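You operate a simulated robot arm through the tools that you are given. There is no shell and no other tool.

You are at the controls of a simulated robot arm. One attempt, no reset.

## Task
Chill the blue carton until it shows between 3 and 11 C.
Fine: use the 45% well; the cold teal carton comes out on to the chiller shelf first; stand yours back on the shelf; leave the others out of the wells. Set down upright: teal small carton, what you pick out.

It is judged by the outcome, as a careful person would: the job done as asked, and still so three seconds after it is handed in. It fails if anything else is knocked over, pushed out of place, dropped, spilled or broken.

## Robot
A 7-joint arm with a two-finger parallel gripper, fixed in place. Base frame: the origin is at the foot of the arm, x ahead of it, y to its left, z up. Lengths are in mm, angles in degrees, forces in N, time in s.
Its first joint turns from -166.0 to 166.0 degrees. Payload 3.43 kg.
The TCP is the grasp point between the finger pads, 30 mm short of the fingertips. In the tool frame z runs along the fingers and y along their closing line. The gripper opens to 94 mm. The fingers are 28 mm wide and 10 mm thick; the gripper's body (50 by 96 mm) begins 55 mm behind the TCP.
Orientation is that of the tool frame in the base frame, as [roll, pitch, yaw] about the fixed x, y, z axes, in that order (R = Rz(yaw) Ry(pitch) Rx(roll)). With the fingers straight down and closing along the base's y, the tool's x points along the base's -x, its y along +y and its z along -z.

## Interface
- The arm moves only by the tool drive_tool. Its argument "rows" is a list of rows, each an object of numbers (a shift or turn left out is 0, a gripper value left out holds the last): "dx", "dy", "dz": the shift along the base's x, y, z in mm; "ax", "ay", "az": the turn, a rotation vector about the base's x, y, z in degrees; "jaw": the opening in per cent of the stroke, from 0 (shut) to 100 (fully open). In form: [{"dx": .., "dy": .., "dz": .., "ax": .., "ay": .., "az": .., "jaw": ..}, ...]. A call has 1 to 20 rows; each row is the pose to reach, as a shift and turn from the pose commanded when the call began. Each row takes 0.2 s and may step no farther than 50 mm and 8.6 degrees from the row before; otherwise, or with a gripper value out of range, the whole call is refused. A pose out of reach is approached as far as the arm can. The call stops where the force on the tool passes 40 N (or 10 N more than at its start, if that is more) or the arm is blocked; 0.2 s more then pass. Each finger travels about 45 mm/s and halts on what it meets, pressing with about 20 N; the grip force reading is that of the motor and also rises with nothing between the fingers. The clock runs only during rows and for 0.2 s after the last one: add rows that repeat a pose to give the fingers time. It gives the time, the measured TCP pose, the force on the tool (base axes), the opening and the grip force at its end, in the units of the frame above (readings bear some noise), with the torque about the TCP (base axes, N m) and any sound that the robot's microphone picked up, and new pictures: "views" is both (left out), scene, wrist or none.
- Cameras (640 x 400 px; columns grow to the right, rows downward): "scene" is fixed at [406.5, -503.9, 1461.8]; the picture's right is [-0.94, 0.33, 0.00], its down [0.31, 0.89, -0.32] and it looks along [-0.11, -0.30, -0.95] (base axes); focal length 214 px, centre (320, 200). "wrist" rides on the gripper at [76, 14, -102] in the tool frame; the picture's right is [-0.18, 0.98, 0.00], its down [-0.75, -0.14, -0.64] and it looks along [-0.63, -0.12, 0.77] (tool axes); focal length 243 px, centre (320, 200). There is no depth. A picture from a camera that has moved, and an enlarged one, comes with that camera's place and axes in the base frame and with its lens. The place of the scene camera against the robot may be out by one fixed shift of up to 25 mm in any direction.
- enlarge(camera, box): a new picture of the part [left, top, right, bottom] of that camera's present view, enlarged. The clock stands still meanwhile.
- job_done(): hands the job in; it is judged then, once.

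Nothing tells you positions but the pictures and the camera data. Unless the task says otherwise, let go and move clear before handing in.

The tools are called after "Call:" as a command line: name --argument value ..., lists and objects as JSON in quotes. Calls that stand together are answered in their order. drive_tool: Moves the arm, as the interface text tells. Its arguments: {"type":"object","properties":{"rows":{"type":"array","items":{"type":"object","properties":{"dx":{"type":"number"},"dy":{"type":"number"},"dz":{"type":"number"},"ax":{"type":"number"},"ay":{"type":"number"},"az":{"type":"number"},"jaw":{"type":"number"}}}},"views":{"type":"string","enum":["both","scene","wrist","none"]}},"required":["rows"]} The other tools are called the same way: enlarge (camera, box) takes an enlarged picture of a part of a camera's view; job_done () hands the job in.

At the start:

```text
t: 0.0
tool_pos: [177.2, -426.1, 1233.9]
tcp_rot: [-180.0, -0.1, 179.9]
force: [-0.4, -0.2, 0.2]
wrist_torque: [0.0, 0.02, 0.0]
finger_gap: 94.2
grip_force: 0.0
```

scene: 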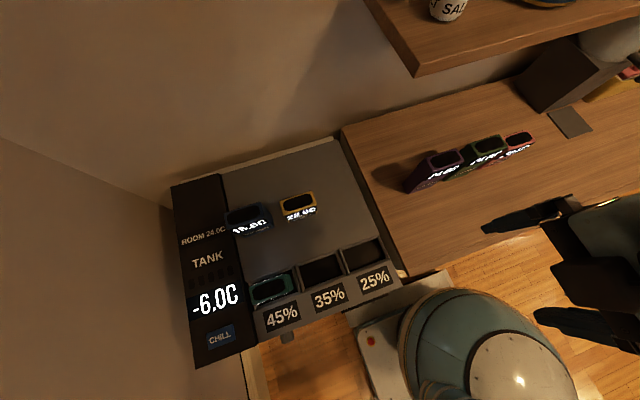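
wrist: 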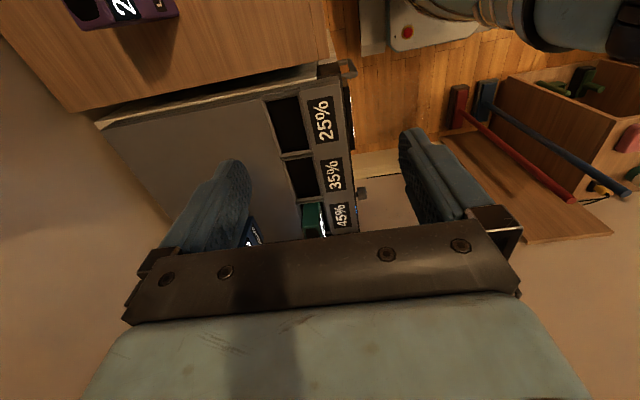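

I see a chiller with three wells (45%, 35%, 25%), with the teal carton in the 45% well and the blue and yellow cartons on the shelf. I'll take closer looks first.

Call:
enlarge --camera "scene" --box '[160, 130, 420, 370]'

Call:
enlarge --camera "scene" --box '[215, 175, 335, 250]'

Call:
enlarge --camera "scene" --box '[235, 235, 395, 335]'

Call:
enlarge --camera "wrist" --box '[200, 60, 400, 260]'

```text
1.67 times, centred on (290, 250) of scene
camera zoom: at [406.5, -503.9, 1461.8], right [-0.94, 0.33, 0.0], down [0.31, 0.89, -0.32], along [-0.11, -0.3, -0.95], focal length 358 px, centre (370, 117)
```

zoom: 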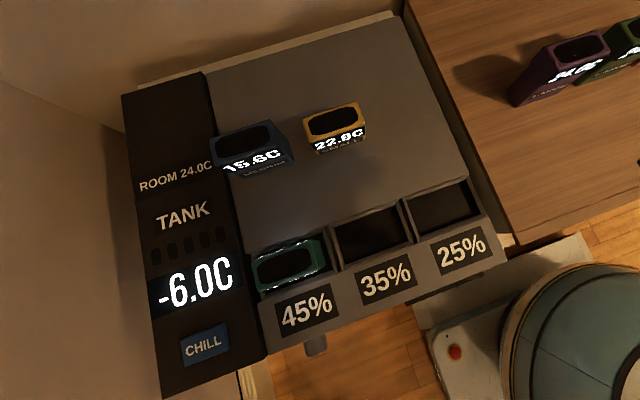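

```text
5.33 times, centred on (275, 212) of scene
camera zoom: at [406.5, -503.9, 1461.8], right [-0.94, 0.33, 0.0], down [0.31, 0.89, -0.32], along [-0.11, -0.3, -0.95], focal length 1144 px, centre (560, 133)
```

zoom: 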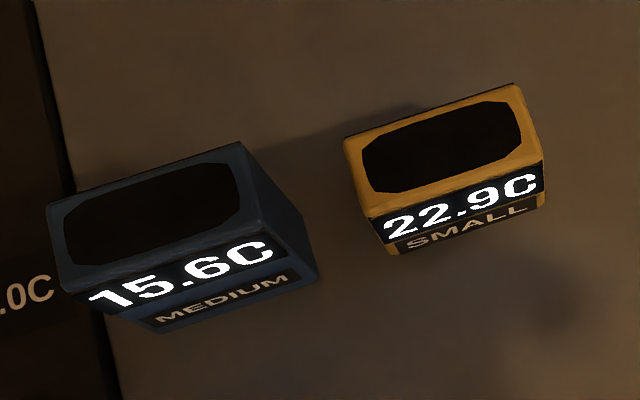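

```text
4.00 times, centred on (315, 285) of scene
camera zoom: at [406.5, -503.9, 1461.8], right [-0.94, 0.33, 0.0], down [0.31, 0.89, -0.32], along [-0.11, -0.3, -0.95], focal length 858 px, centre (340, -140)
```

zoom: 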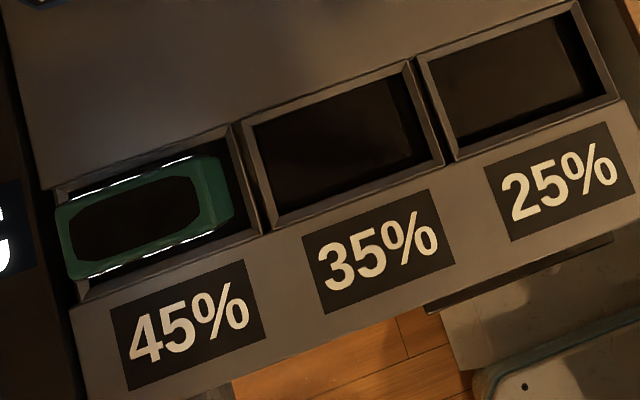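

```text
2.00 times, centred on (300, 160) of wrist
camera zoom: at [100.5, -412.1, 1336.8], right [0.18, 0.98, 0.0], down [0.75, -0.14, 0.64], along [0.63, -0.12, -0.77], focal length 485 px, centre (360, 280)
```

zoom: 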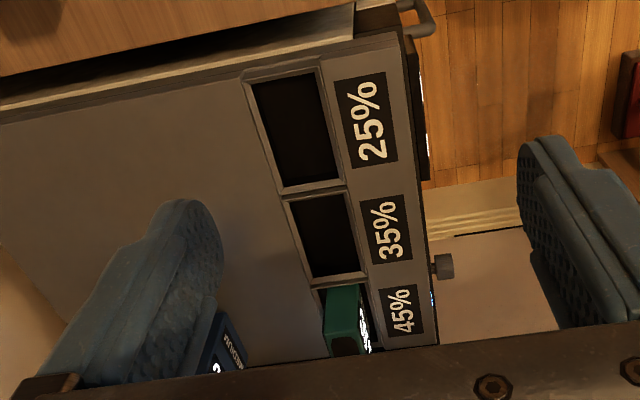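

The chiller is square with the base frame, with its top near z≈882. The wells sit at x≈280/400/521, y≈-507, blue is near (522,-674), yellow near (400,-674), and teal stands in the 45% well. I'll move to get a better wrist view of all of this.

Call:
drive_tool --rows '[{"dx": 5, "dy": -30}, {"dx": 10, "dy": -70}, {"dx": 20, "dy": -105, "dz": -10}, {"dx": 23, "dy": -134, "dz": -30}, {"dx": 23, "dy": -134, "dz": -30}]'

```text
t: 1.2
tool_pos: [199.0, -561.4, 1205.3]
tcp_rot: [179.8, 0.0, 180.0]
force: [-0.7, -0.2, -0.5]
wrist_torque: [-0.02, 0.01, 0.03]
finger_gap: 94.1
grip_force: 0.0
camera wrist: at [122.6, -546.7, 1307.5], right [0.18, 0.98, 0.0], down [0.75, -0.14, 0.64], along [0.63, -0.12, -0.77], focal length 243 px, centre (320, 200)
```

scene: 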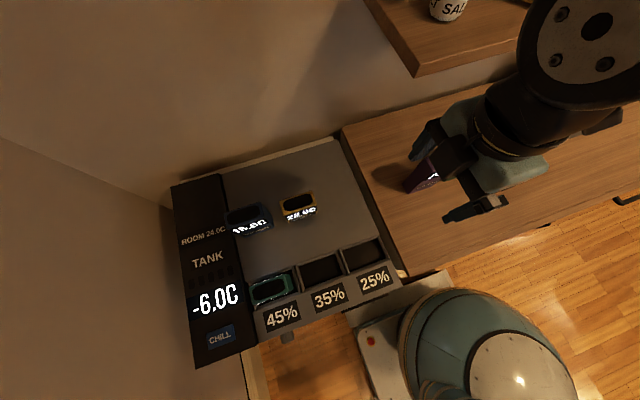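
wrist: 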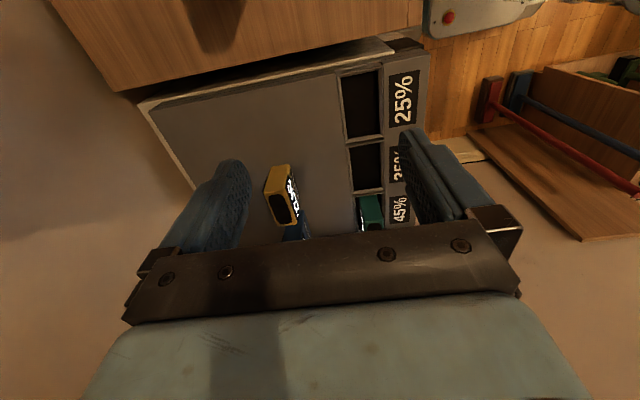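

The gripper bar hides the far cartons, so I'll move forward in x to see teal and blue between the fingers.

Call:
drive_tool --rows '[{"dx": 45}, {"dx": 90}, {"dx": 130, "dy": -10}, {"dx": 165, "dy": -15}, {"dx": 165, "dy": -15}]'

Call:
enlarge --camera "wrist" --box '[200, 0, 460, 230]'

```text
t: 2.4
tool_pos: [364.1, -575.2, 1204.5]
tcp_rot: [-180.0, 0.0, 180.0]
force: [0.0, -0.1, 0.7]
wrist_torque: [-0.02, 0.0, 0.0]
finger_gap: 94.1
grip_force: 0.0
camera wrist: at [288.5, -561.4, 1307.1], right [0.18, 0.98, 0.0], down [0.75, -0.14, 0.64], along [0.63, -0.12, -0.77], focal length 243 px, centre (320, 200)
```

scene: 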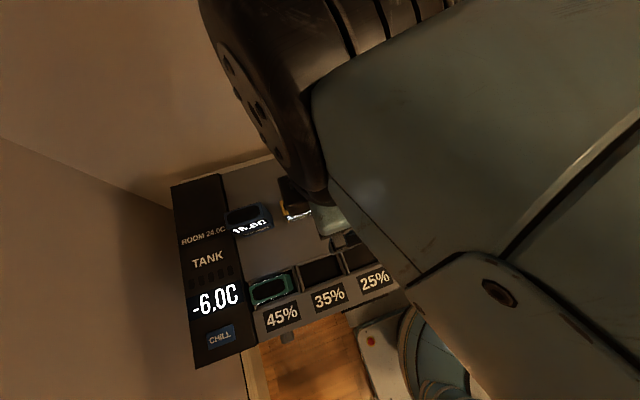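
wrist: 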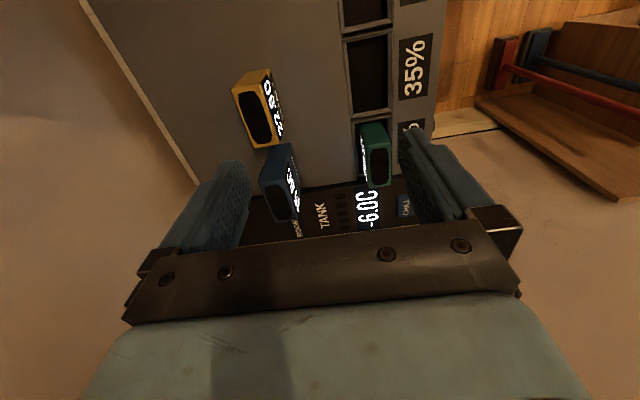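

```text
1.74 times, centred on (330, 115) of wrist
camera zoom: at [288.5, -561.4, 1307.1], right [0.18, 0.98, 0.0], down [0.75, -0.14, 0.64], along [0.63, -0.12, -0.77], focal length 422 px, centre (303, 348)
```

zoom: 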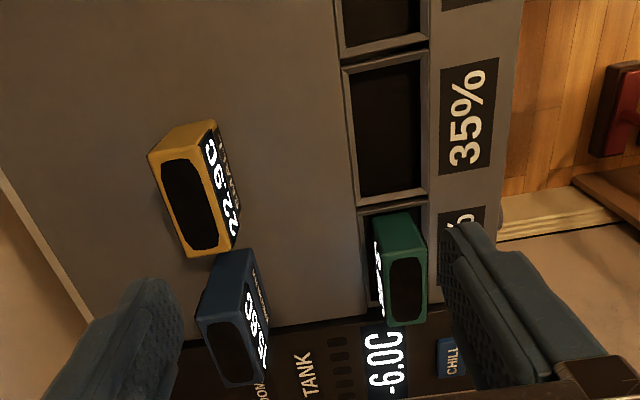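

Call:
enlarge --camera "wrist" --box '[330, 90, 430, 220]'

Call:
enlarge --camera "wrist" --box '[220, 55, 330, 225]'

Call:
enlarge --camera "scene" --box '[165, 220, 265, 375]'

```text
3.08 times, centred on (380, 155) of wrist
camera zoom: at [288.5, -561.4, 1307.1], right [0.18, 0.98, 0.0], down [0.75, -0.14, 0.64], along [0.63, -0.12, -0.77], focal length 746 px, centre (135, 338)
```

zoom: 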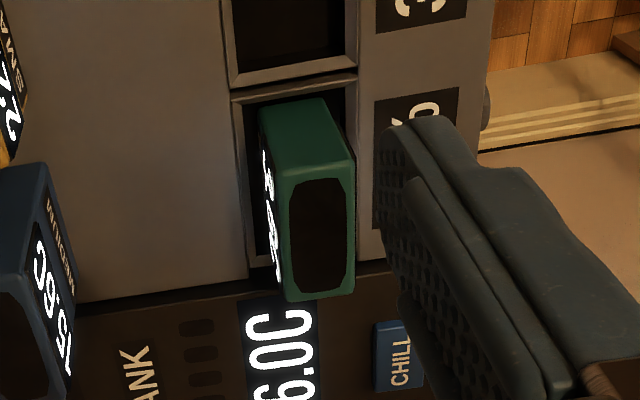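

```text
2.35 times, centred on (275, 140) of wrist
camera zoom: at [288.5, -561.4, 1307.1], right [0.18, 0.98, 0.0], down [0.75, -0.14, 0.64], along [0.63, -0.12, -0.77], focal length 571 px, centre (426, 341)
```

zoom: 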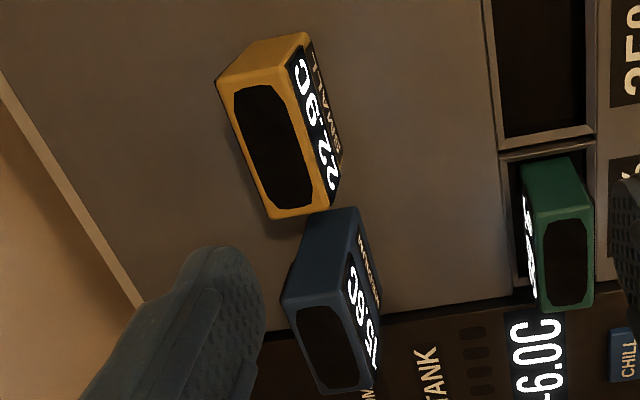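

```text
2.58 times, centred on (215, 298) of scene
camera zoom: at [406.5, -503.9, 1461.8], right [-0.94, 0.33, 0.0], down [0.31, 0.89, -0.32], along [-0.11, -0.3, -0.95], focal length 554 px, centre (591, -52)
```

zoom: 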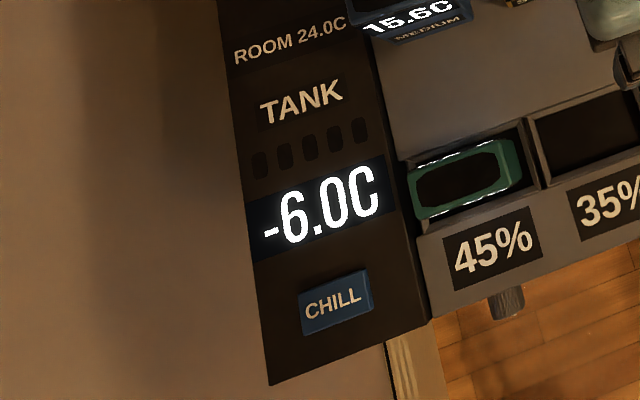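

Teal's top is at about (514,-506), z≈967, with its narrow side along y. I'll move above it while keeping the closing line along y.

Call:
drive_tool --rows '[{"dx": 35, "dy": 15, "dz": -15}, {"dx": 70, "dy": 35, "dz": -40}, {"dx": 105, "dy": 52, "dz": -65}, {"dx": 130, "dy": 65, "dz": -90}, {"dx": 150, "dy": 69, "dz": -110}, {"dx": 150, "dy": 69, "dz": -110}]'

Call:
enlarge --camera "wrist" --box '[180, 0, 460, 230]'

```text
t: 3.8
tool_pos: [516.3, -505.4, 1096.0]
tcp_rot: [-179.9, 0.0, -179.9]
force: [0.3, 0.5, -0.5]
wrist_torque: [0.0, -0.01, -0.05]
finger_gap: 93.7
grip_force: 0.1
camera wrist: at [439.1, -491.9, 1197.7], right [0.18, 0.98, 0.0], down [0.75, -0.14, 0.64], along [0.63, -0.12, -0.77], focal length 243 px, centre (320, 200)
```

scene: 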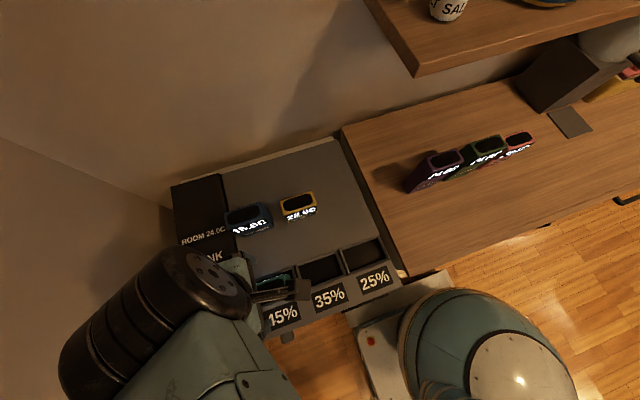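
wrist: 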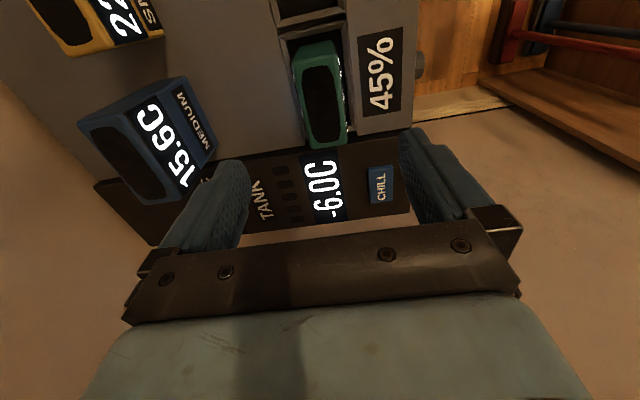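

```text
1.74 times, centred on (320, 115) of wrist
camera zoom: at [439.1, -491.9, 1197.7], right [0.18, 0.98, 0.0], down [0.75, -0.14, 0.64], along [0.63, -0.12, -0.77], focal length 422 px, centre (320, 348)
```

zoom: 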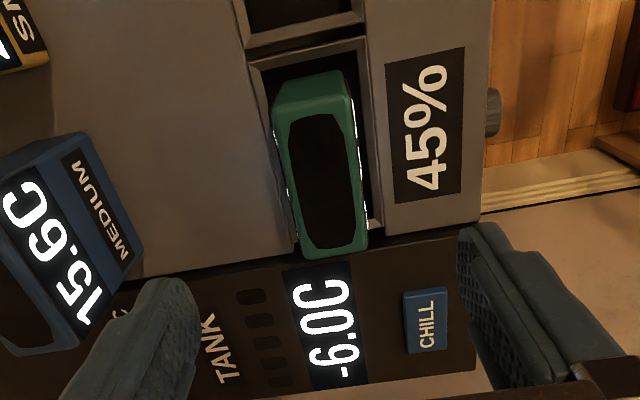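

Teal's centre is about (517,-504) and its depth about 38 mm. I'll descend to grasp it just below the top, keeping the fingertips well above the rim.

Call:
drive_tool --rows '[{"dx": 1, "dy": 1, "dz": -40, "jaw": 100}, {"dx": 1, "dy": 1, "dz": -80}, {"dx": 1, "dy": 1, "dz": -115}, {"dx": 1, "dy": 1, "dz": -140}, {"dx": 1, "dy": 1, "dz": -155}, {"dx": 1, "dy": 1, "dz": -161}, {"dx": 1, "dy": 1, "dz": -161}]'

Call:
enlarge --camera "wrist" --box '[180, 0, 460, 230]'

```text
t: 5.4
tool_pos: [514.9, -505.3, 934.0]
tcp_rot: [179.9, 0.1, 180.0]
force: [0.1, 0.5, -1.2]
wrist_torque: [-0.03, -0.01, 0.01]
finger_gap: 94.3
grip_force: 0.2
camera wrist: at [438.9, -491.3, 1036.5], right [0.18, 0.98, 0.0], down [0.75, -0.14, 0.64], along [0.63, -0.12, -0.77], focal length 243 px, centre (320, 200)
```

scene: 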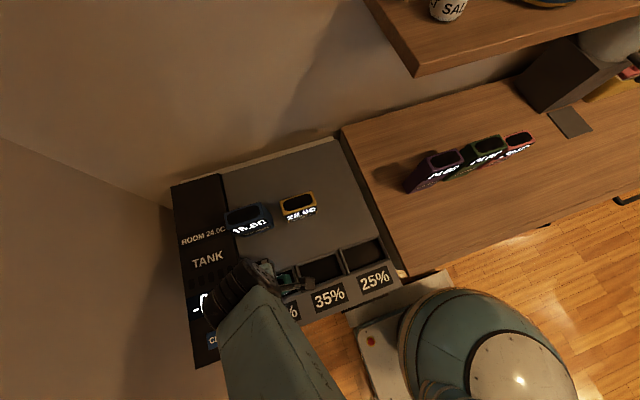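
wrist: 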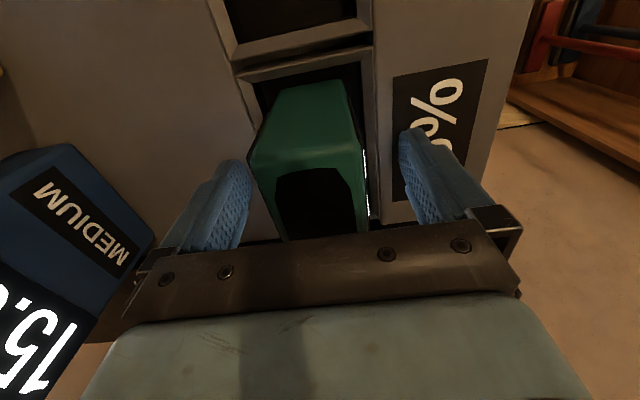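

```text
1.74 times, centred on (320, 115) of wrist
camera zoom: at [438.9, -491.3, 1036.5], right [0.18, 0.98, 0.0], down [0.75, -0.14, 0.64], along [0.63, -0.12, -0.77], focal length 422 px, centre (320, 348)
```

zoom: 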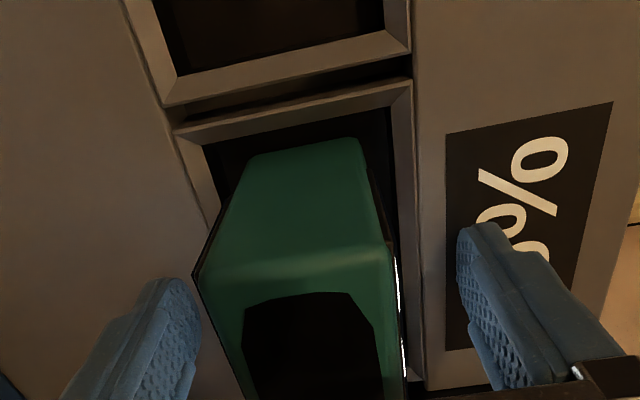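

Teal is centred between the fingers, so I'll close the gripper on it.

Call:
drive_tool --rows '[{"jaw": 50}, {"jaw": 30}, {"jaw": 20}, {"jaw": 20}, {"jaw": 20}, {"jaw": 20}]' --views "wrist"

```text
t: 6.8
tool_pos: [515.3, -504.9, 934.1]
tcp_rot: [-179.9, 0.1, -179.9]
force: [-0.4, 1.3, 0.6]
wrist_torque: [-0.02, 0.01, -0.01]
finger_gap: 44.4
grip_force: 20.0
camera wrist: at [439.0, -491.2, 1036.7], right [0.18, 0.98, 0.0], down [0.75, -0.14, 0.64], along [0.63, -0.12, -0.77], focal length 243 px, centre (320, 200)
```

wrist: 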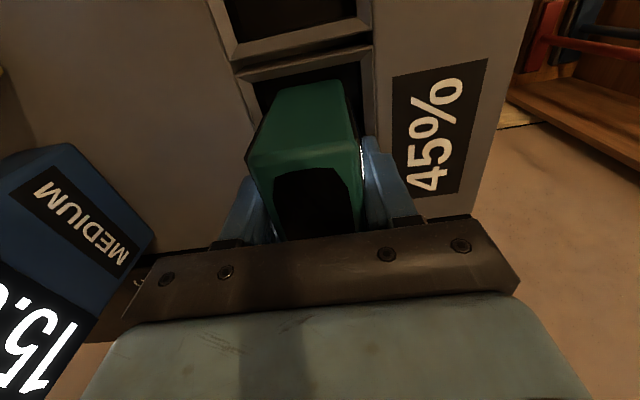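

Gripped at 44.4 mm. Lifting slowly out of the well.

Call:
drive_tool --rows '[{"dz": 4, "jaw": 20}, {"dz": 10}, {"dz": 20}, {"dz": 35}, {"dz": 55}, {"dz": 80}, {"dz": 110}, {"dz": 140}, {"dz": 140}]'

Call:
enlarge --camera "wrist" --box '[180, 0, 460, 230]'

```text
t: 8.8
tool_pos: [516.6, -503.3, 1074.0]
tcp_rot: [-180.0, -0.1, -180.0]
force: [0.7, 0.1, -2.1]
wrist_torque: [-0.02, -0.03, 0.01]
finger_gap: 44.2
grip_force: 20.4
camera wrist: at [439.0, -489.3, 1177.0], right [0.18, 0.98, 0.0], down [0.75, -0.14, 0.64], along [0.63, -0.12, -0.77], focal length 243 px, centre (320, 200)
```

scene: 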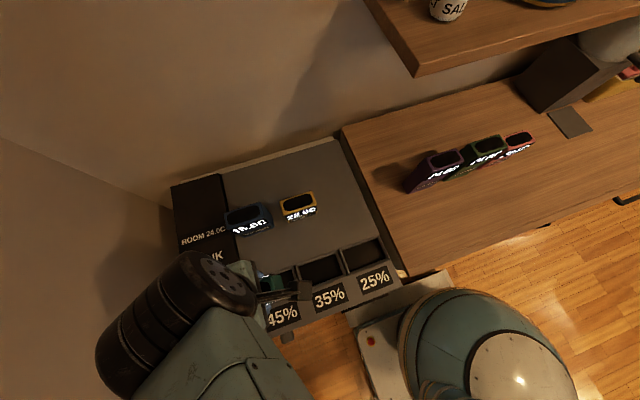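
wrist: 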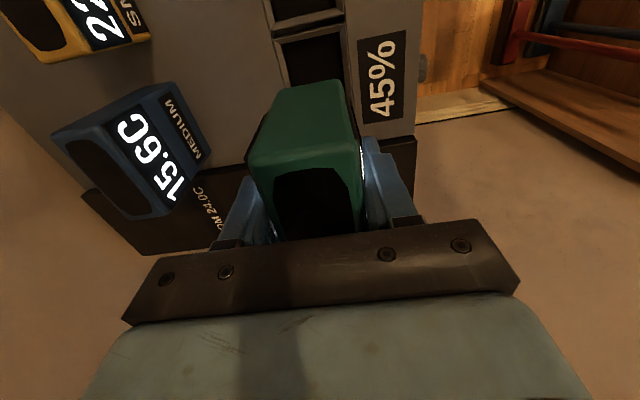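

```text
1.74 times, centred on (320, 115) of wrist
camera zoom: at [439.0, -489.3, 1177.0], right [0.18, 0.98, 0.0], down [0.75, -0.14, 0.64], along [0.63, -0.12, -0.77], focal length 422 px, centre (320, 348)
```

zoom: 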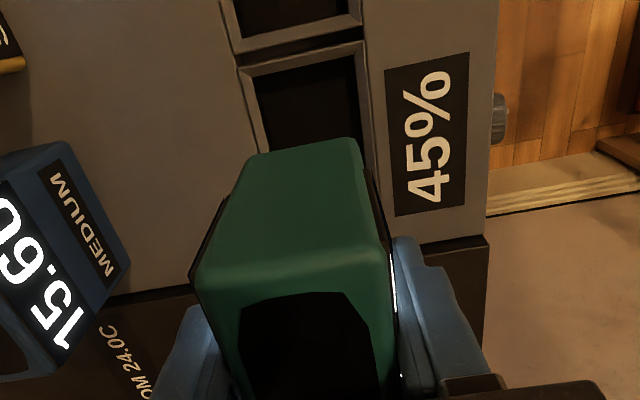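

Teal is out and upright. I'll carry it to a free shelf spot at about (295,-592), well clear of yellow and of the blue route.

Call:
drive_tool --rows '[{"dx": -15, "dy": -5}, {"dx": -45, "dy": -18}, {"dx": -85, "dy": -35}, {"dx": -125, "dy": -52}, {"dx": -165, "dy": -68}, {"dx": -200, "dy": -80}, {"dx": -220, "dy": -88}, {"dx": -220, "dy": -88, "dz": -25}, {"dx": -220, "dy": -88, "dz": -60}, {"dx": -220, "dy": -88, "dz": -90}, {"dx": -220, "dy": -88, "dz": -105}, {"dx": -220, "dy": -88, "dz": -112}, {"dx": -220, "dy": -88, "dz": -112}]'

Call:
enlarge --camera "wrist" --box '[180, 0, 460, 230]'

Call:
enlarge --camera "scene" --box '[160, 130, 420, 370]'

```text
t: 11.6
tool_pos: [295.7, -593.1, 962.5]
tcp_rot: [180.0, 0.0, -180.0]
force: [0.5, 0.0, -2.3]
wrist_torque: [0.0, 0.01, -0.03]
finger_gap: 44.3
grip_force: 20.0
camera wrist: at [220.0, -578.5, 1065.3], right [0.18, 0.98, 0.0], down [0.75, -0.14, 0.64], along [0.63, -0.12, -0.77], focal length 243 px, centre (320, 200)
```

scene: 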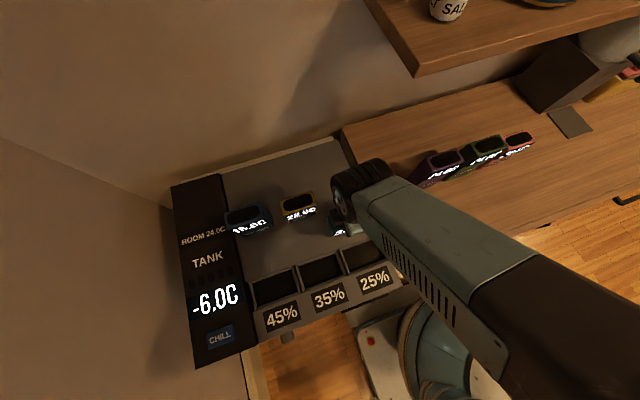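
wrist: 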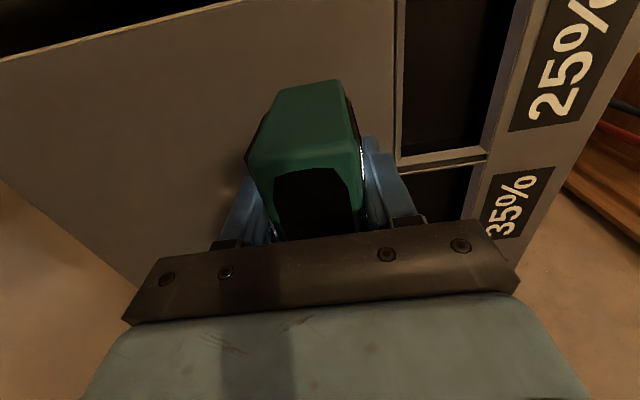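

```text
1.74 times, centred on (320, 115) of wrist
camera zoom: at [220.0, -578.5, 1065.3], right [0.18, 0.98, 0.0], down [0.75, -0.14, 0.64], along [0.63, -0.12, -0.77], focal length 422 px, centre (320, 348)
```

zoom: 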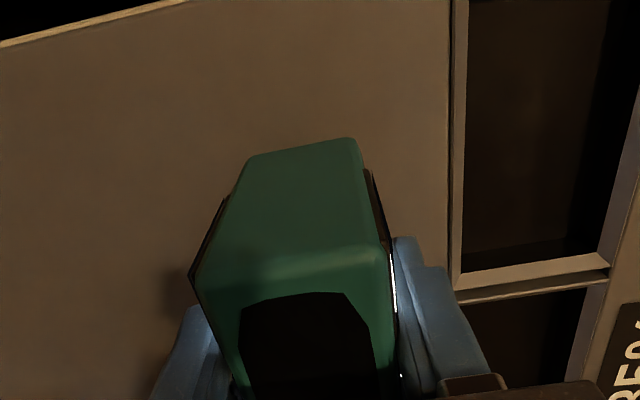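

```text
1.67 times, centred on (290, 250) of scene
camera zoom: at [406.5, -503.9, 1461.8], right [-0.94, 0.33, 0.0], down [0.31, 0.89, -0.32], along [-0.11, -0.3, -0.95], focal length 358 px, centre (370, 117)
```

zoom: 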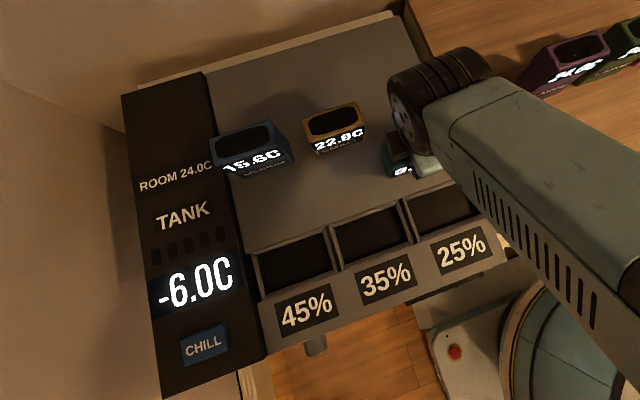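

Call:
drive_tool --rows '[{"dz": -4}, {"dz": -8}, {"dz": -12}, {"dz": -15}, {"dz": -17}, {"dz": -17}]' --views "wrist"

```text
t: 13.0
tool_pos: [294.5, -593.8, 944.2]
tcp_rot: [-179.9, -0.1, -180.0]
force: [-4.1, -2.2, 18.4]
wrist_torque: [0.07, 0.03, -0.05]
finger_gap: 44.4
grip_force: 20.6
camera wrist: at [218.9, -578.6, 1047.9], right [0.18, 0.98, 0.0], down [0.75, -0.14, 0.64], along [0.63, -0.12, -0.77], focal length 243 px, centre (320, 200)
```

wrist: 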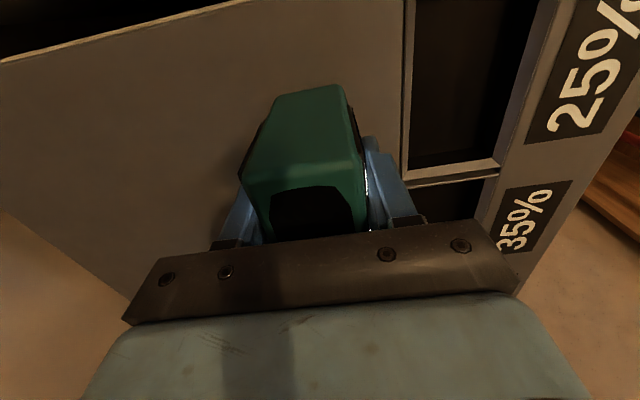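

Teal is touching the shelf, with an upward force of 18 N. I'll ease off about 1 mm and check the force before opening.

Call:
drive_tool --rows '[{"dz": 0.7}, {"dz": 1.2}, {"dz": 1.2}]' --views "wrist"

Call:
enlarge --camera "wrist" --box '[180, 0, 460, 230]'

Call:
enlarge --camera "scene" --box '[280, 180, 400, 260]'

```text
t: 13.8
tool_pos: [295.8, -592.2, 945.2]
tcp_rot: [179.9, 0.0, 180.0]
force: [-2.0, -2.2, 4.3]
wrist_torque: [-0.17, -0.19, -0.1]
finger_gap: 44.3
grip_force: 20.0
camera wrist: at [219.2, -578.6, 1047.9], right [0.18, 0.98, 0.0], down [0.75, -0.14, 0.64], along [0.63, -0.12, -0.77], focal length 243 px, centre (320, 200)
```

wrist: 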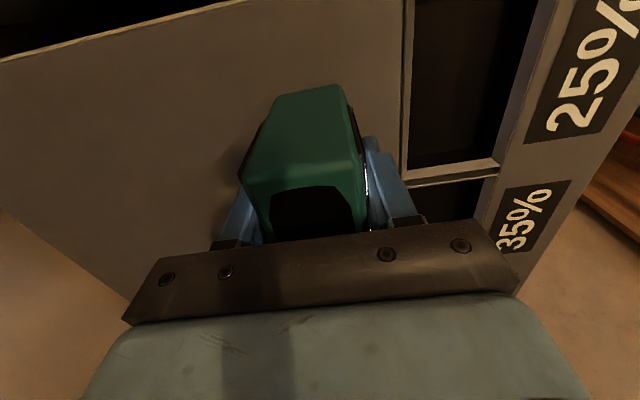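

```text
1.74 times, centred on (320, 115) of wrist
camera zoom: at [219.2, -578.6, 1047.9], right [0.18, 0.98, 0.0], down [0.75, -0.14, 0.64], along [0.63, -0.12, -0.77], focal length 422 px, centre (320, 348)
```

zoom: 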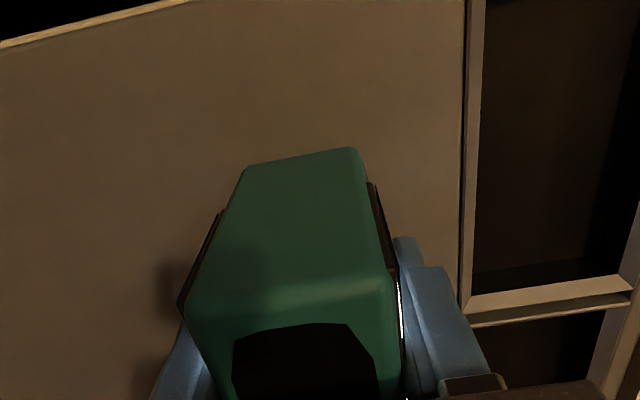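

```text
5.00 times, centred on (340, 220) of scene
camera zoom: at [406.5, -503.9, 1461.8], right [-0.94, 0.33, 0.0], down [0.31, 0.89, -0.32], along [-0.11, -0.3, -0.95], focal length 1072 px, centre (220, 100)
```

zoom: 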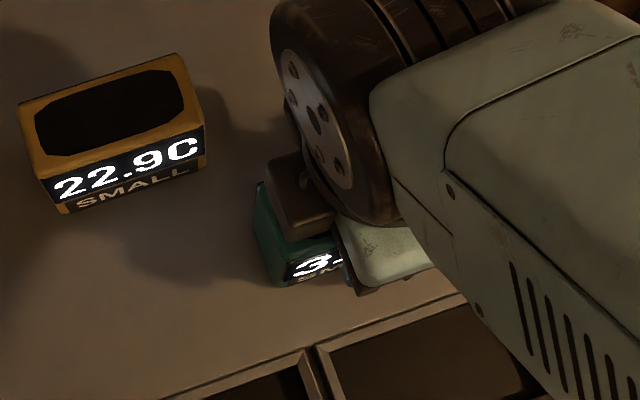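

Force is down to about 4 N and teal rests upright on the shelf. I'll open the jaws and rise straight up.

Call:
drive_tool --rows '[{"jaw": 50}, {"jaw": 70}, {"jaw": 100}, {"jaw": 100}, {"jaw": 100}, {"jaw": 100}]' --views "wrist"

```text
t: 15.2
tool_pos: [295.1, -594.3, 945.7]
tcp_rot: [179.9, 0.0, 180.0]
force: [0.4, 0.4, -0.2]
wrist_torque: [-0.03, -0.02, 0.01]
finger_gap: 93.7
grip_force: 0.1
camera wrist: at [219.3, -578.8, 1048.3], right [0.18, 0.98, 0.0], down [0.75, -0.14, 0.64], along [0.63, -0.12, -0.77], focal length 243 px, centre (320, 200)
```

wrist: 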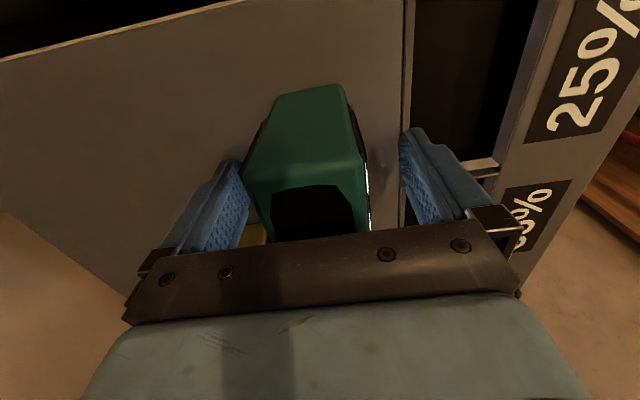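

Call:
drive_tool --rows '[{"dz": 15}, {"dz": 40}, {"dz": 80}, {"dz": 125}, {"dz": 165}, {"dx": 30, "dy": -10, "dz": 190}, {"dx": 70, "dy": -25, "dz": 195}, {"dx": 112, "dy": -42, "dz": 195}, {"dx": 155, "dy": -58, "dz": 195}, {"dx": 190, "dy": -70, "dz": 195}, {"dx": 215, "dy": -77, "dz": 195}, {"dx": 222, "dy": -79, "dz": 195}, {"dx": 222, "dy": -79, "dz": 195}]'

Call:
enlarge --camera "wrist" --box '[180, 0, 460, 230]'

Call:
enlarge --camera "scene" --box '[220, 160, 420, 310]'

```text
t: 18.0
tool_pos: [516.3, -672.6, 1140.8]
tcp_rot: [180.0, 0.0, -179.9]
force: [0.6, 0.6, -0.4]
wrist_torque: [0.01, -0.04, 0.02]
finger_gap: 94.0
grip_force: 0.0
camera wrist: at [440.9, -658.2, 1242.0], right [0.18, 0.98, 0.0], down [0.75, -0.14, 0.64], along [0.63, -0.12, -0.77], focal length 243 px, centre (320, 200)
```

scene: 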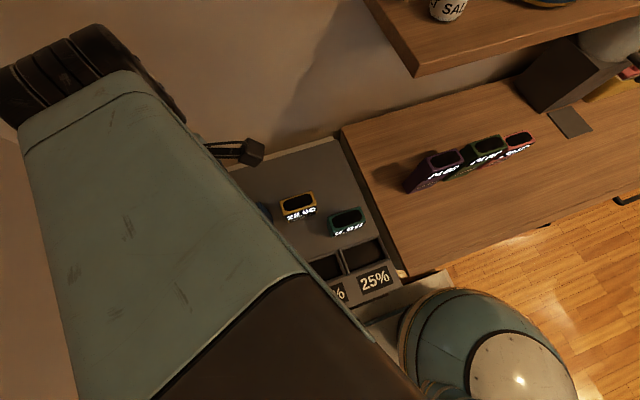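
wrist: 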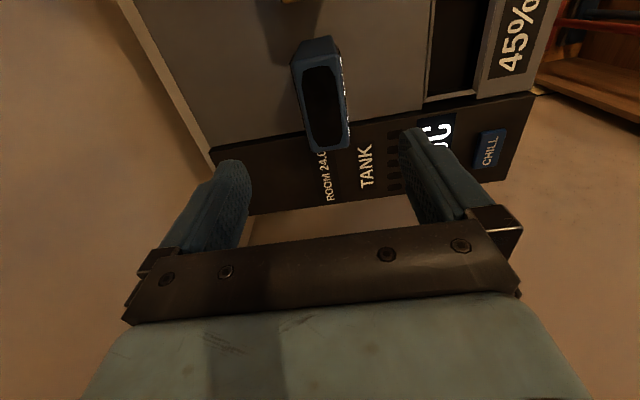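

```text
1.74 times, centred on (320, 115) of wrist
camera zoom: at [440.9, -658.2, 1242.0], right [0.18, 0.98, 0.0], down [0.75, -0.14, 0.64], along [0.63, -0.12, -0.77], focal length 422 px, centre (320, 348)
```

zoom: 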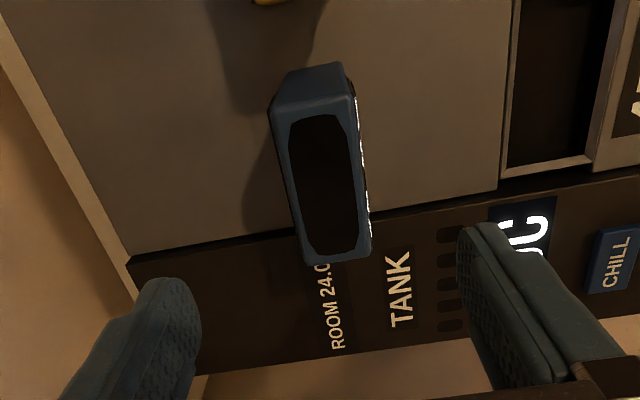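

```text
2.67 times, centred on (320, 235) of scene
camera zoom: at [406.5, -503.9, 1461.8], right [-0.94, 0.33, 0.0], down [0.31, 0.89, -0.32], along [-0.11, -0.3, -0.95], focal length 572 px, centre (320, 107)
```

zoom: 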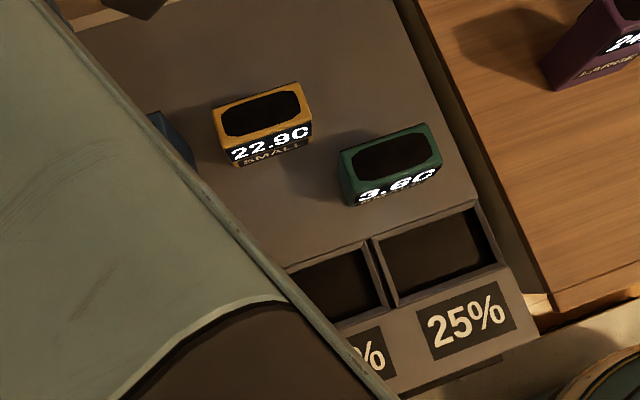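

Teal stands upright on the shelf reading 3.6C. Blue's centre is about (521,-672) with its top near z≈1007, so I'll descend to grasp it at z≈970.

Call:
drive_tool --rows '[{"dx": 4, "dy": 0.5, "dz": -40, "jaw": 100}, {"dx": 4, "dy": 0.5, "dz": -80}, {"dx": 4, "dy": 0.5, "dz": -115}, {"dx": 4, "dy": 0.5, "dz": -145}, {"dx": 4, "dy": 0.5, "dz": -162}, {"dx": 4, "dy": 0.5, "dz": -170}, {"dx": 4, "dy": 0.5, "dz": -170}]' --views "wrist"

Call:
enlarge --camera "wrist" --box '[180, 0, 460, 230]'

```text
t: 19.6
tool_pos: [522.0, -674.0, 971.4]
tcp_rot: [-180.0, 0.0, 179.9]
force: [0.1, 0.0, -0.5]
wrist_torque: [-0.01, -0.06, -0.01]
finger_gap: 93.8
grip_force: 0.0
camera wrist: at [445.7, -658.8, 1073.9], right [0.18, 0.98, 0.0], down [0.75, -0.14, 0.64], along [0.63, -0.12, -0.77], focal length 243 px, centre (320, 200)
```

wrist: 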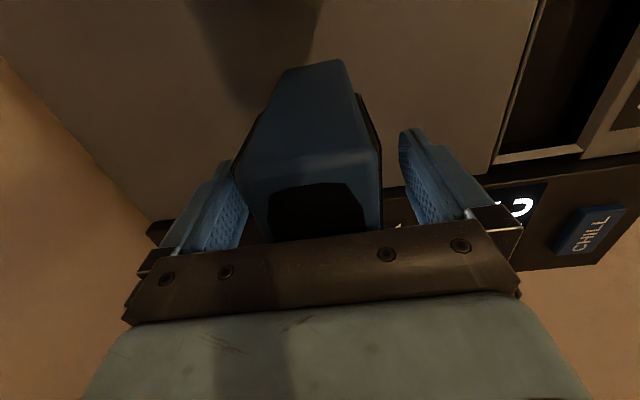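

```text
1.74 times, centred on (320, 115) of wrist
camera zoom: at [445.7, -658.8, 1073.9], right [0.18, 0.98, 0.0], down [0.75, -0.14, 0.64], along [0.63, -0.12, -0.77], focal length 422 px, centre (320, 348)
```

zoom: 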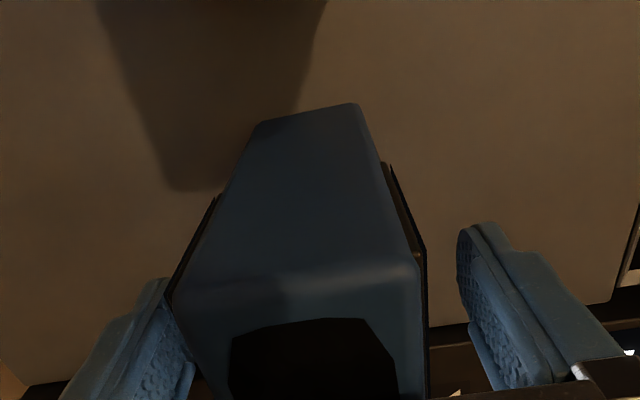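

Call:
drive_tool --rows '[{"dy": 2.5}, {"dy": 2.5, "jaw": 50}, {"dy": 2.5, "jaw": 30}, {"dy": 2.5, "jaw": 20}, {"dy": 2.5, "jaw": 20}, {"dy": 2.5, "jaw": 20}, {"dy": 2.5, "jaw": 20}]' --views "wrist"

```text
t: 21.2
tool_pos: [521.8, -670.3, 971.8]
tcp_rot: [180.0, 0.0, 180.0]
force: [0.3, 0.7, 0.3]
wrist_torque: [0.1, -0.01, 0.01]
finger_gap: 44.6
grip_force: 19.8
camera wrist: at [446.1, -656.2, 1073.8], right [0.18, 0.98, 0.0], down [0.75, -0.14, 0.64], along [0.63, -0.12, -0.77], focal length 243 px, centre (320, 200)
```

wrist: 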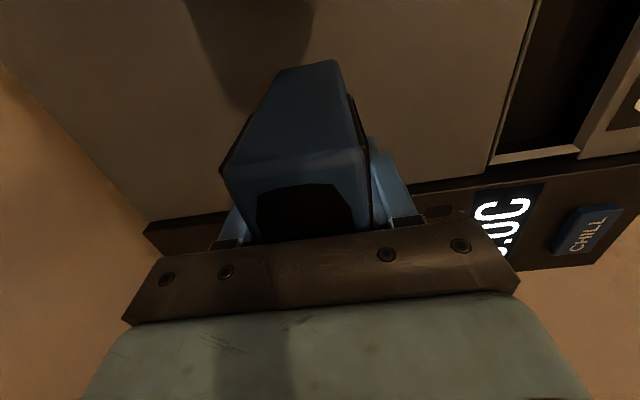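

Blue is gripped. I'll lift it and carry it over the 45% well at about (519,-506), holding it high to check alignment.

Call:
drive_tool --rows '[{"dz": 4, "jaw": 20}, {"dz": 12}, {"dz": 28}, {"dz": 50}, {"dz": 75}, {"dz": 95, "dy": 10}, {"dz": 100, "dy": 35}, {"dz": 100, "dy": 75}, {"dz": 100, "dy": 115}, {"dz": 100, "dy": 145, "dx": -1}, {"dz": 100, "dy": 160, "dx": -2}, {"dz": 100, "dy": 164, "dx": -2}, {"dz": 100, "dy": 164, "dx": -2}]'

Call:
enlarge --camera "wrist" --box '[180, 0, 460, 230]'

```text
t: 24.0
tool_pos: [520.5, -506.7, 1070.2]
tcp_rot: [179.9, 0.0, -180.0]
force: [-0.1, 0.4, -4.6]
wrist_torque: [-0.04, 0.03, 0.04]
finger_gap: 44.3
grip_force: 20.0
camera wrist: at [444.5, -491.4, 1174.1], right [0.18, 0.98, 0.0], down [0.75, -0.14, 0.64], along [0.63, -0.12, -0.77], focal length 243 px, centre (320, 200)
```

scene: 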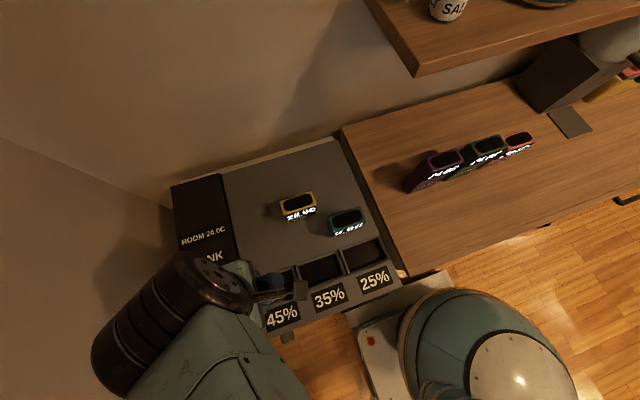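
wrist: 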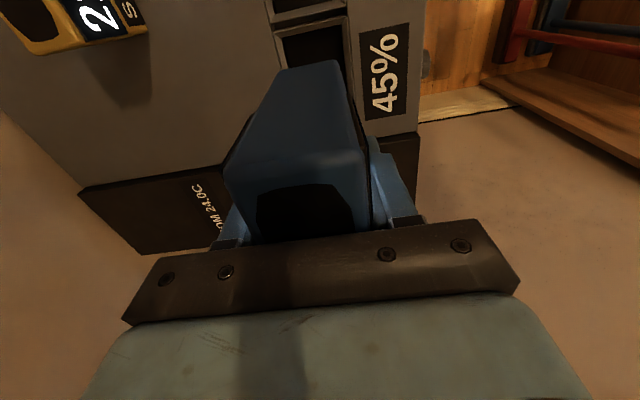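

```text
1.74 times, centred on (320, 115) of wrist
camera zoom: at [444.5, -491.4, 1174.1], right [0.18, 0.98, 0.0], down [0.75, -0.14, 0.64], along [0.63, -0.12, -0.77], focal length 422 px, centre (320, 348)
```

zoom: 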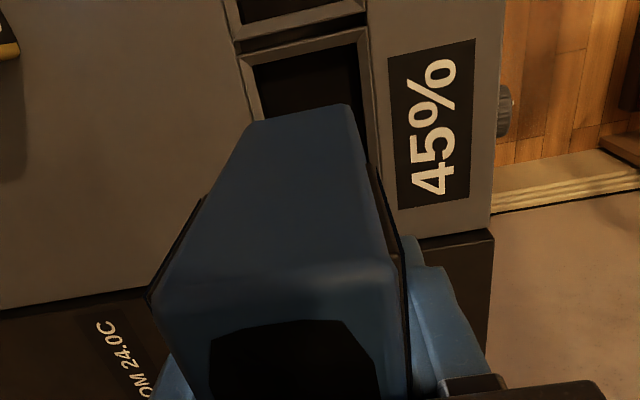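

The well's inner span in y is about -533 to -475, so I'll shift +1.5 mm and lower blue to just above the rim.

Call:
drive_tool --rows '[{"dy": 1.5, "dz": -20}, {"dy": 1.5, "dz": -45}, {"dy": 1.5, "dz": -65}, {"dy": 1.5, "dz": -75}, {"dy": 1.5, "dz": -80}, {"dy": 1.5, "dz": -80}]'

Call:
enlarge --camera "wrist" --box '[180, 0, 460, 230]'

Call:
enlarge --camera "scene" --box '[220, 220, 340, 320]'

```text
t: 25.4
tool_pos: [519.4, -504.5, 990.8]
tcp_rot: [-180.0, 0.1, -180.0]
force: [0.1, 0.0, -4.6]
wrist_torque: [-0.05, 0.0, -0.01]
finger_gap: 44.5
grip_force: 19.6
camera wrist: at [444.0, -489.9, 1093.0], right [0.18, 0.98, 0.0], down [0.75, -0.14, 0.64], along [0.63, -0.12, -0.77], focal length 243 px, centre (320, 200)
```

scene: 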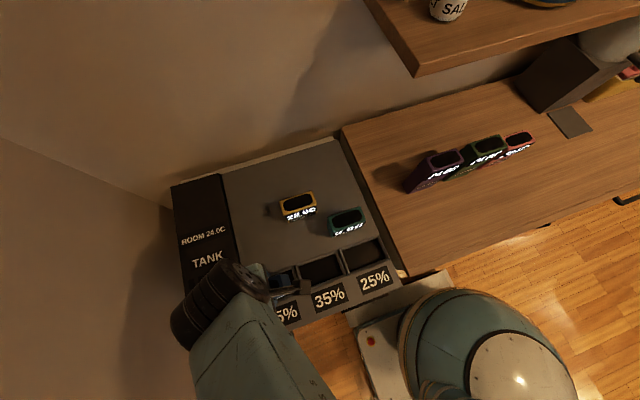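
wrist: 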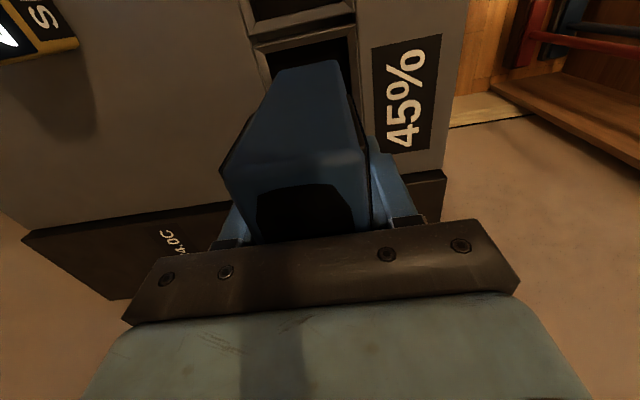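

```text
1.74 times, centred on (320, 115) of wrist
camera zoom: at [444.0, -489.9, 1093.0], right [0.18, 0.98, 0.0], down [0.75, -0.14, 0.64], along [0.63, -0.12, -0.77], focal length 422 px, centre (320, 348)
```

zoom: 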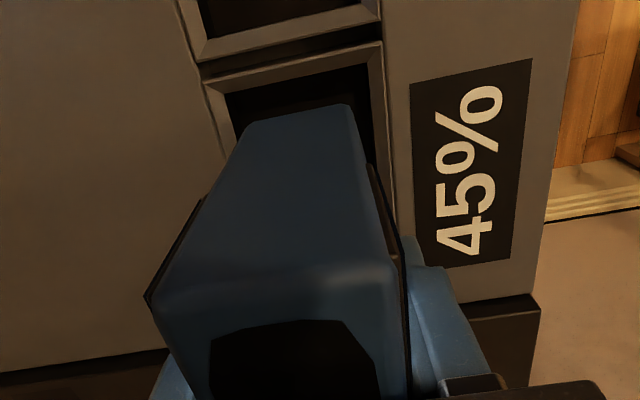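

```text
4.00 times, centred on (280, 270) of scene
camera zoom: at [406.5, -503.9, 1461.8], right [-0.94, 0.33, 0.0], down [0.31, 0.89, -0.32], along [-0.11, -0.3, -0.95], focal length 858 px, centre (480, -80)
```

zoom: 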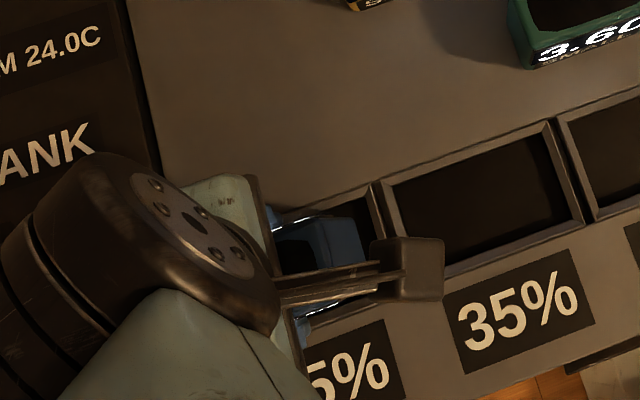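

Alignment is good, with about 7 mm clearance each side in y and 9 mm at the near end. I'll lower blue into the well gradually.

Call:
drive_tool --rows '[{"dy": 1, "dz": -6}, {"dy": 1, "dz": -12}, {"dy": 1, "dz": -18}, {"dy": 1, "dz": -24}, {"dy": 1, "dz": -30}, {"dy": 1, "dz": -35}, {"dy": 1, "dz": -35}]' --views "wrist"

```text
t: 27.0
tool_pos: [520.7, -501.2, 954.4]
tcp_rot: [180.0, -0.1, -179.9]
force: [0.2, -0.3, -4.3]
wrist_torque: [-0.04, -0.04, 0.0]
finger_gap: 44.5
grip_force: 20.0
camera wrist: at [444.4, -488.2, 1057.7], right [0.18, 0.98, 0.0], down [0.75, -0.14, 0.64], along [0.63, -0.12, -0.77], focal length 243 px, centre (320, 200)
```

wrist: 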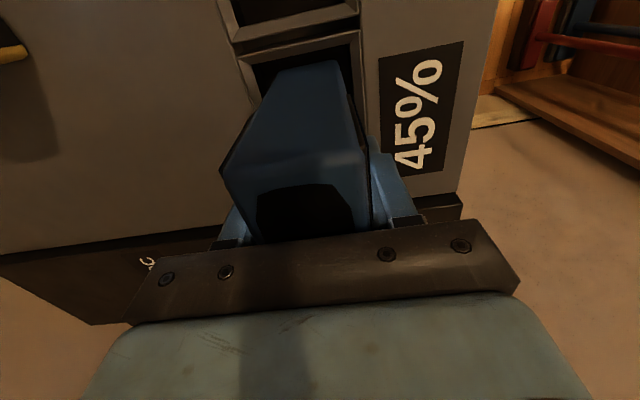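

Call:
drive_tool --rows '[{"dz": -1.5}, {"dz": -3}, {"dz": -4.5}, {"dz": -6}, {"dz": -6}]' --views "wrist"

```text
t: 28.2
tool_pos: [520.2, -502.8, 950.3]
tcp_rot: [179.9, 0.0, 179.9]
force: [0.7, 0.7, 6.6]
wrist_torque: [0.15, 0.3, -0.02]
finger_gap: 44.5
grip_force: 20.0
camera wrist: at [443.7, -488.3, 1052.8], right [0.18, 0.98, 0.0], down [0.75, -0.14, 0.64], along [0.63, -0.12, -0.77], focal length 243 px, centre (320, 200)
```

wrist: 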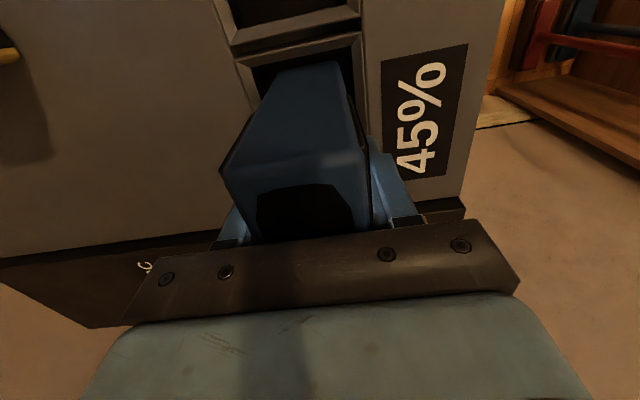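

Blue has touched the well floor (upward force 6.6 N). I'll release, rise and look.

Call:
drive_tool --rows '[{"jaw": 50}, {"jaw": 70}, {"jaw": 100}, {"jaw": 100}, {"jaw": 100}, {"jaw": 100}]' --views "wrist"

Call:
drive_tool --rows '[{"dz": 15}, {"dz": 40}, {"dz": 80}, {"dz": 125}, {"dz": 160}, {"dz": 170}]'

Call:
enlarge --camera "wrist" --box '[180, 0, 460, 230]'

```text
t: 29.6
tool_pos: [519.8, -503.3, 949.1]
tcp_rot: [179.9, 0.0, -179.9]
force: [0.4, 0.4, 0.4]
wrist_torque: [0.02, -0.04, 0.01]
finger_gap: 93.9
grip_force: 0.0
camera wrist: at [443.6, -488.3, 1052.3], right [0.18, 0.98, 0.0], down [0.75, -0.14, 0.64], along [0.63, -0.12, -0.77], focal length 243 px, centre (320, 200)
```

wrist: 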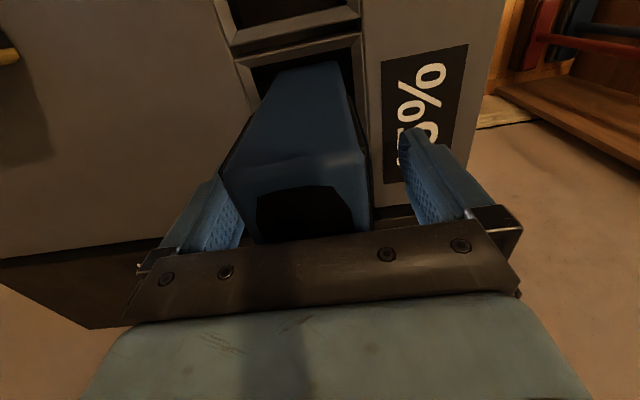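

```text
t: 31.0
tool_pos: [519.9, -503.0, 1119.0]
tcp_rot: [-180.0, 0.0, 180.0]
force: [-0.5, -0.3, 0.1]
wrist_torque: [0.02, 0.01, 0.0]
finger_gap: 94.1
grip_force: 0.1
camera wrist: at [443.0, -488.3, 1222.6], right [0.18, 0.98, 0.0], down [0.75, -0.14, 0.64], along [0.63, -0.12, -0.77], focal length 243 px, centre (320, 200)
```

scene: 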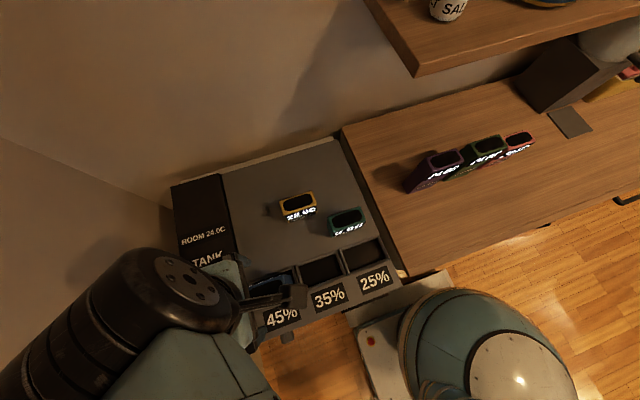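
wrist: 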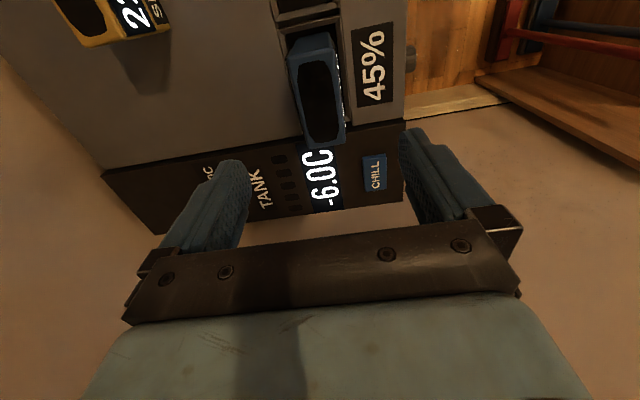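

```text
1.74 times, centred on (320, 115) of wrist
camera zoom: at [443.0, -488.3, 1222.6], right [0.18, 0.98, 0.0], down [0.75, -0.14, 0.64], along [0.63, -0.12, -0.77], focal length 422 px, centre (320, 348)
```

zoom: 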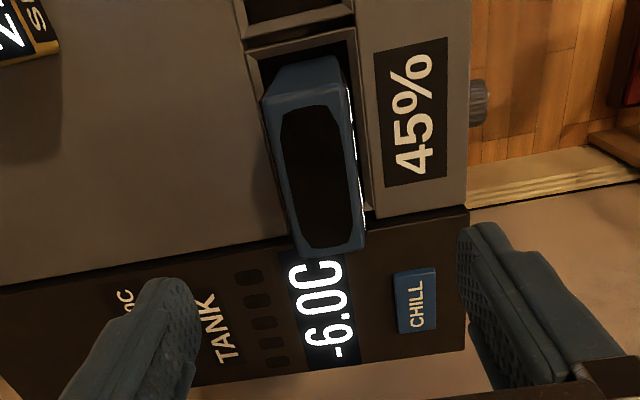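

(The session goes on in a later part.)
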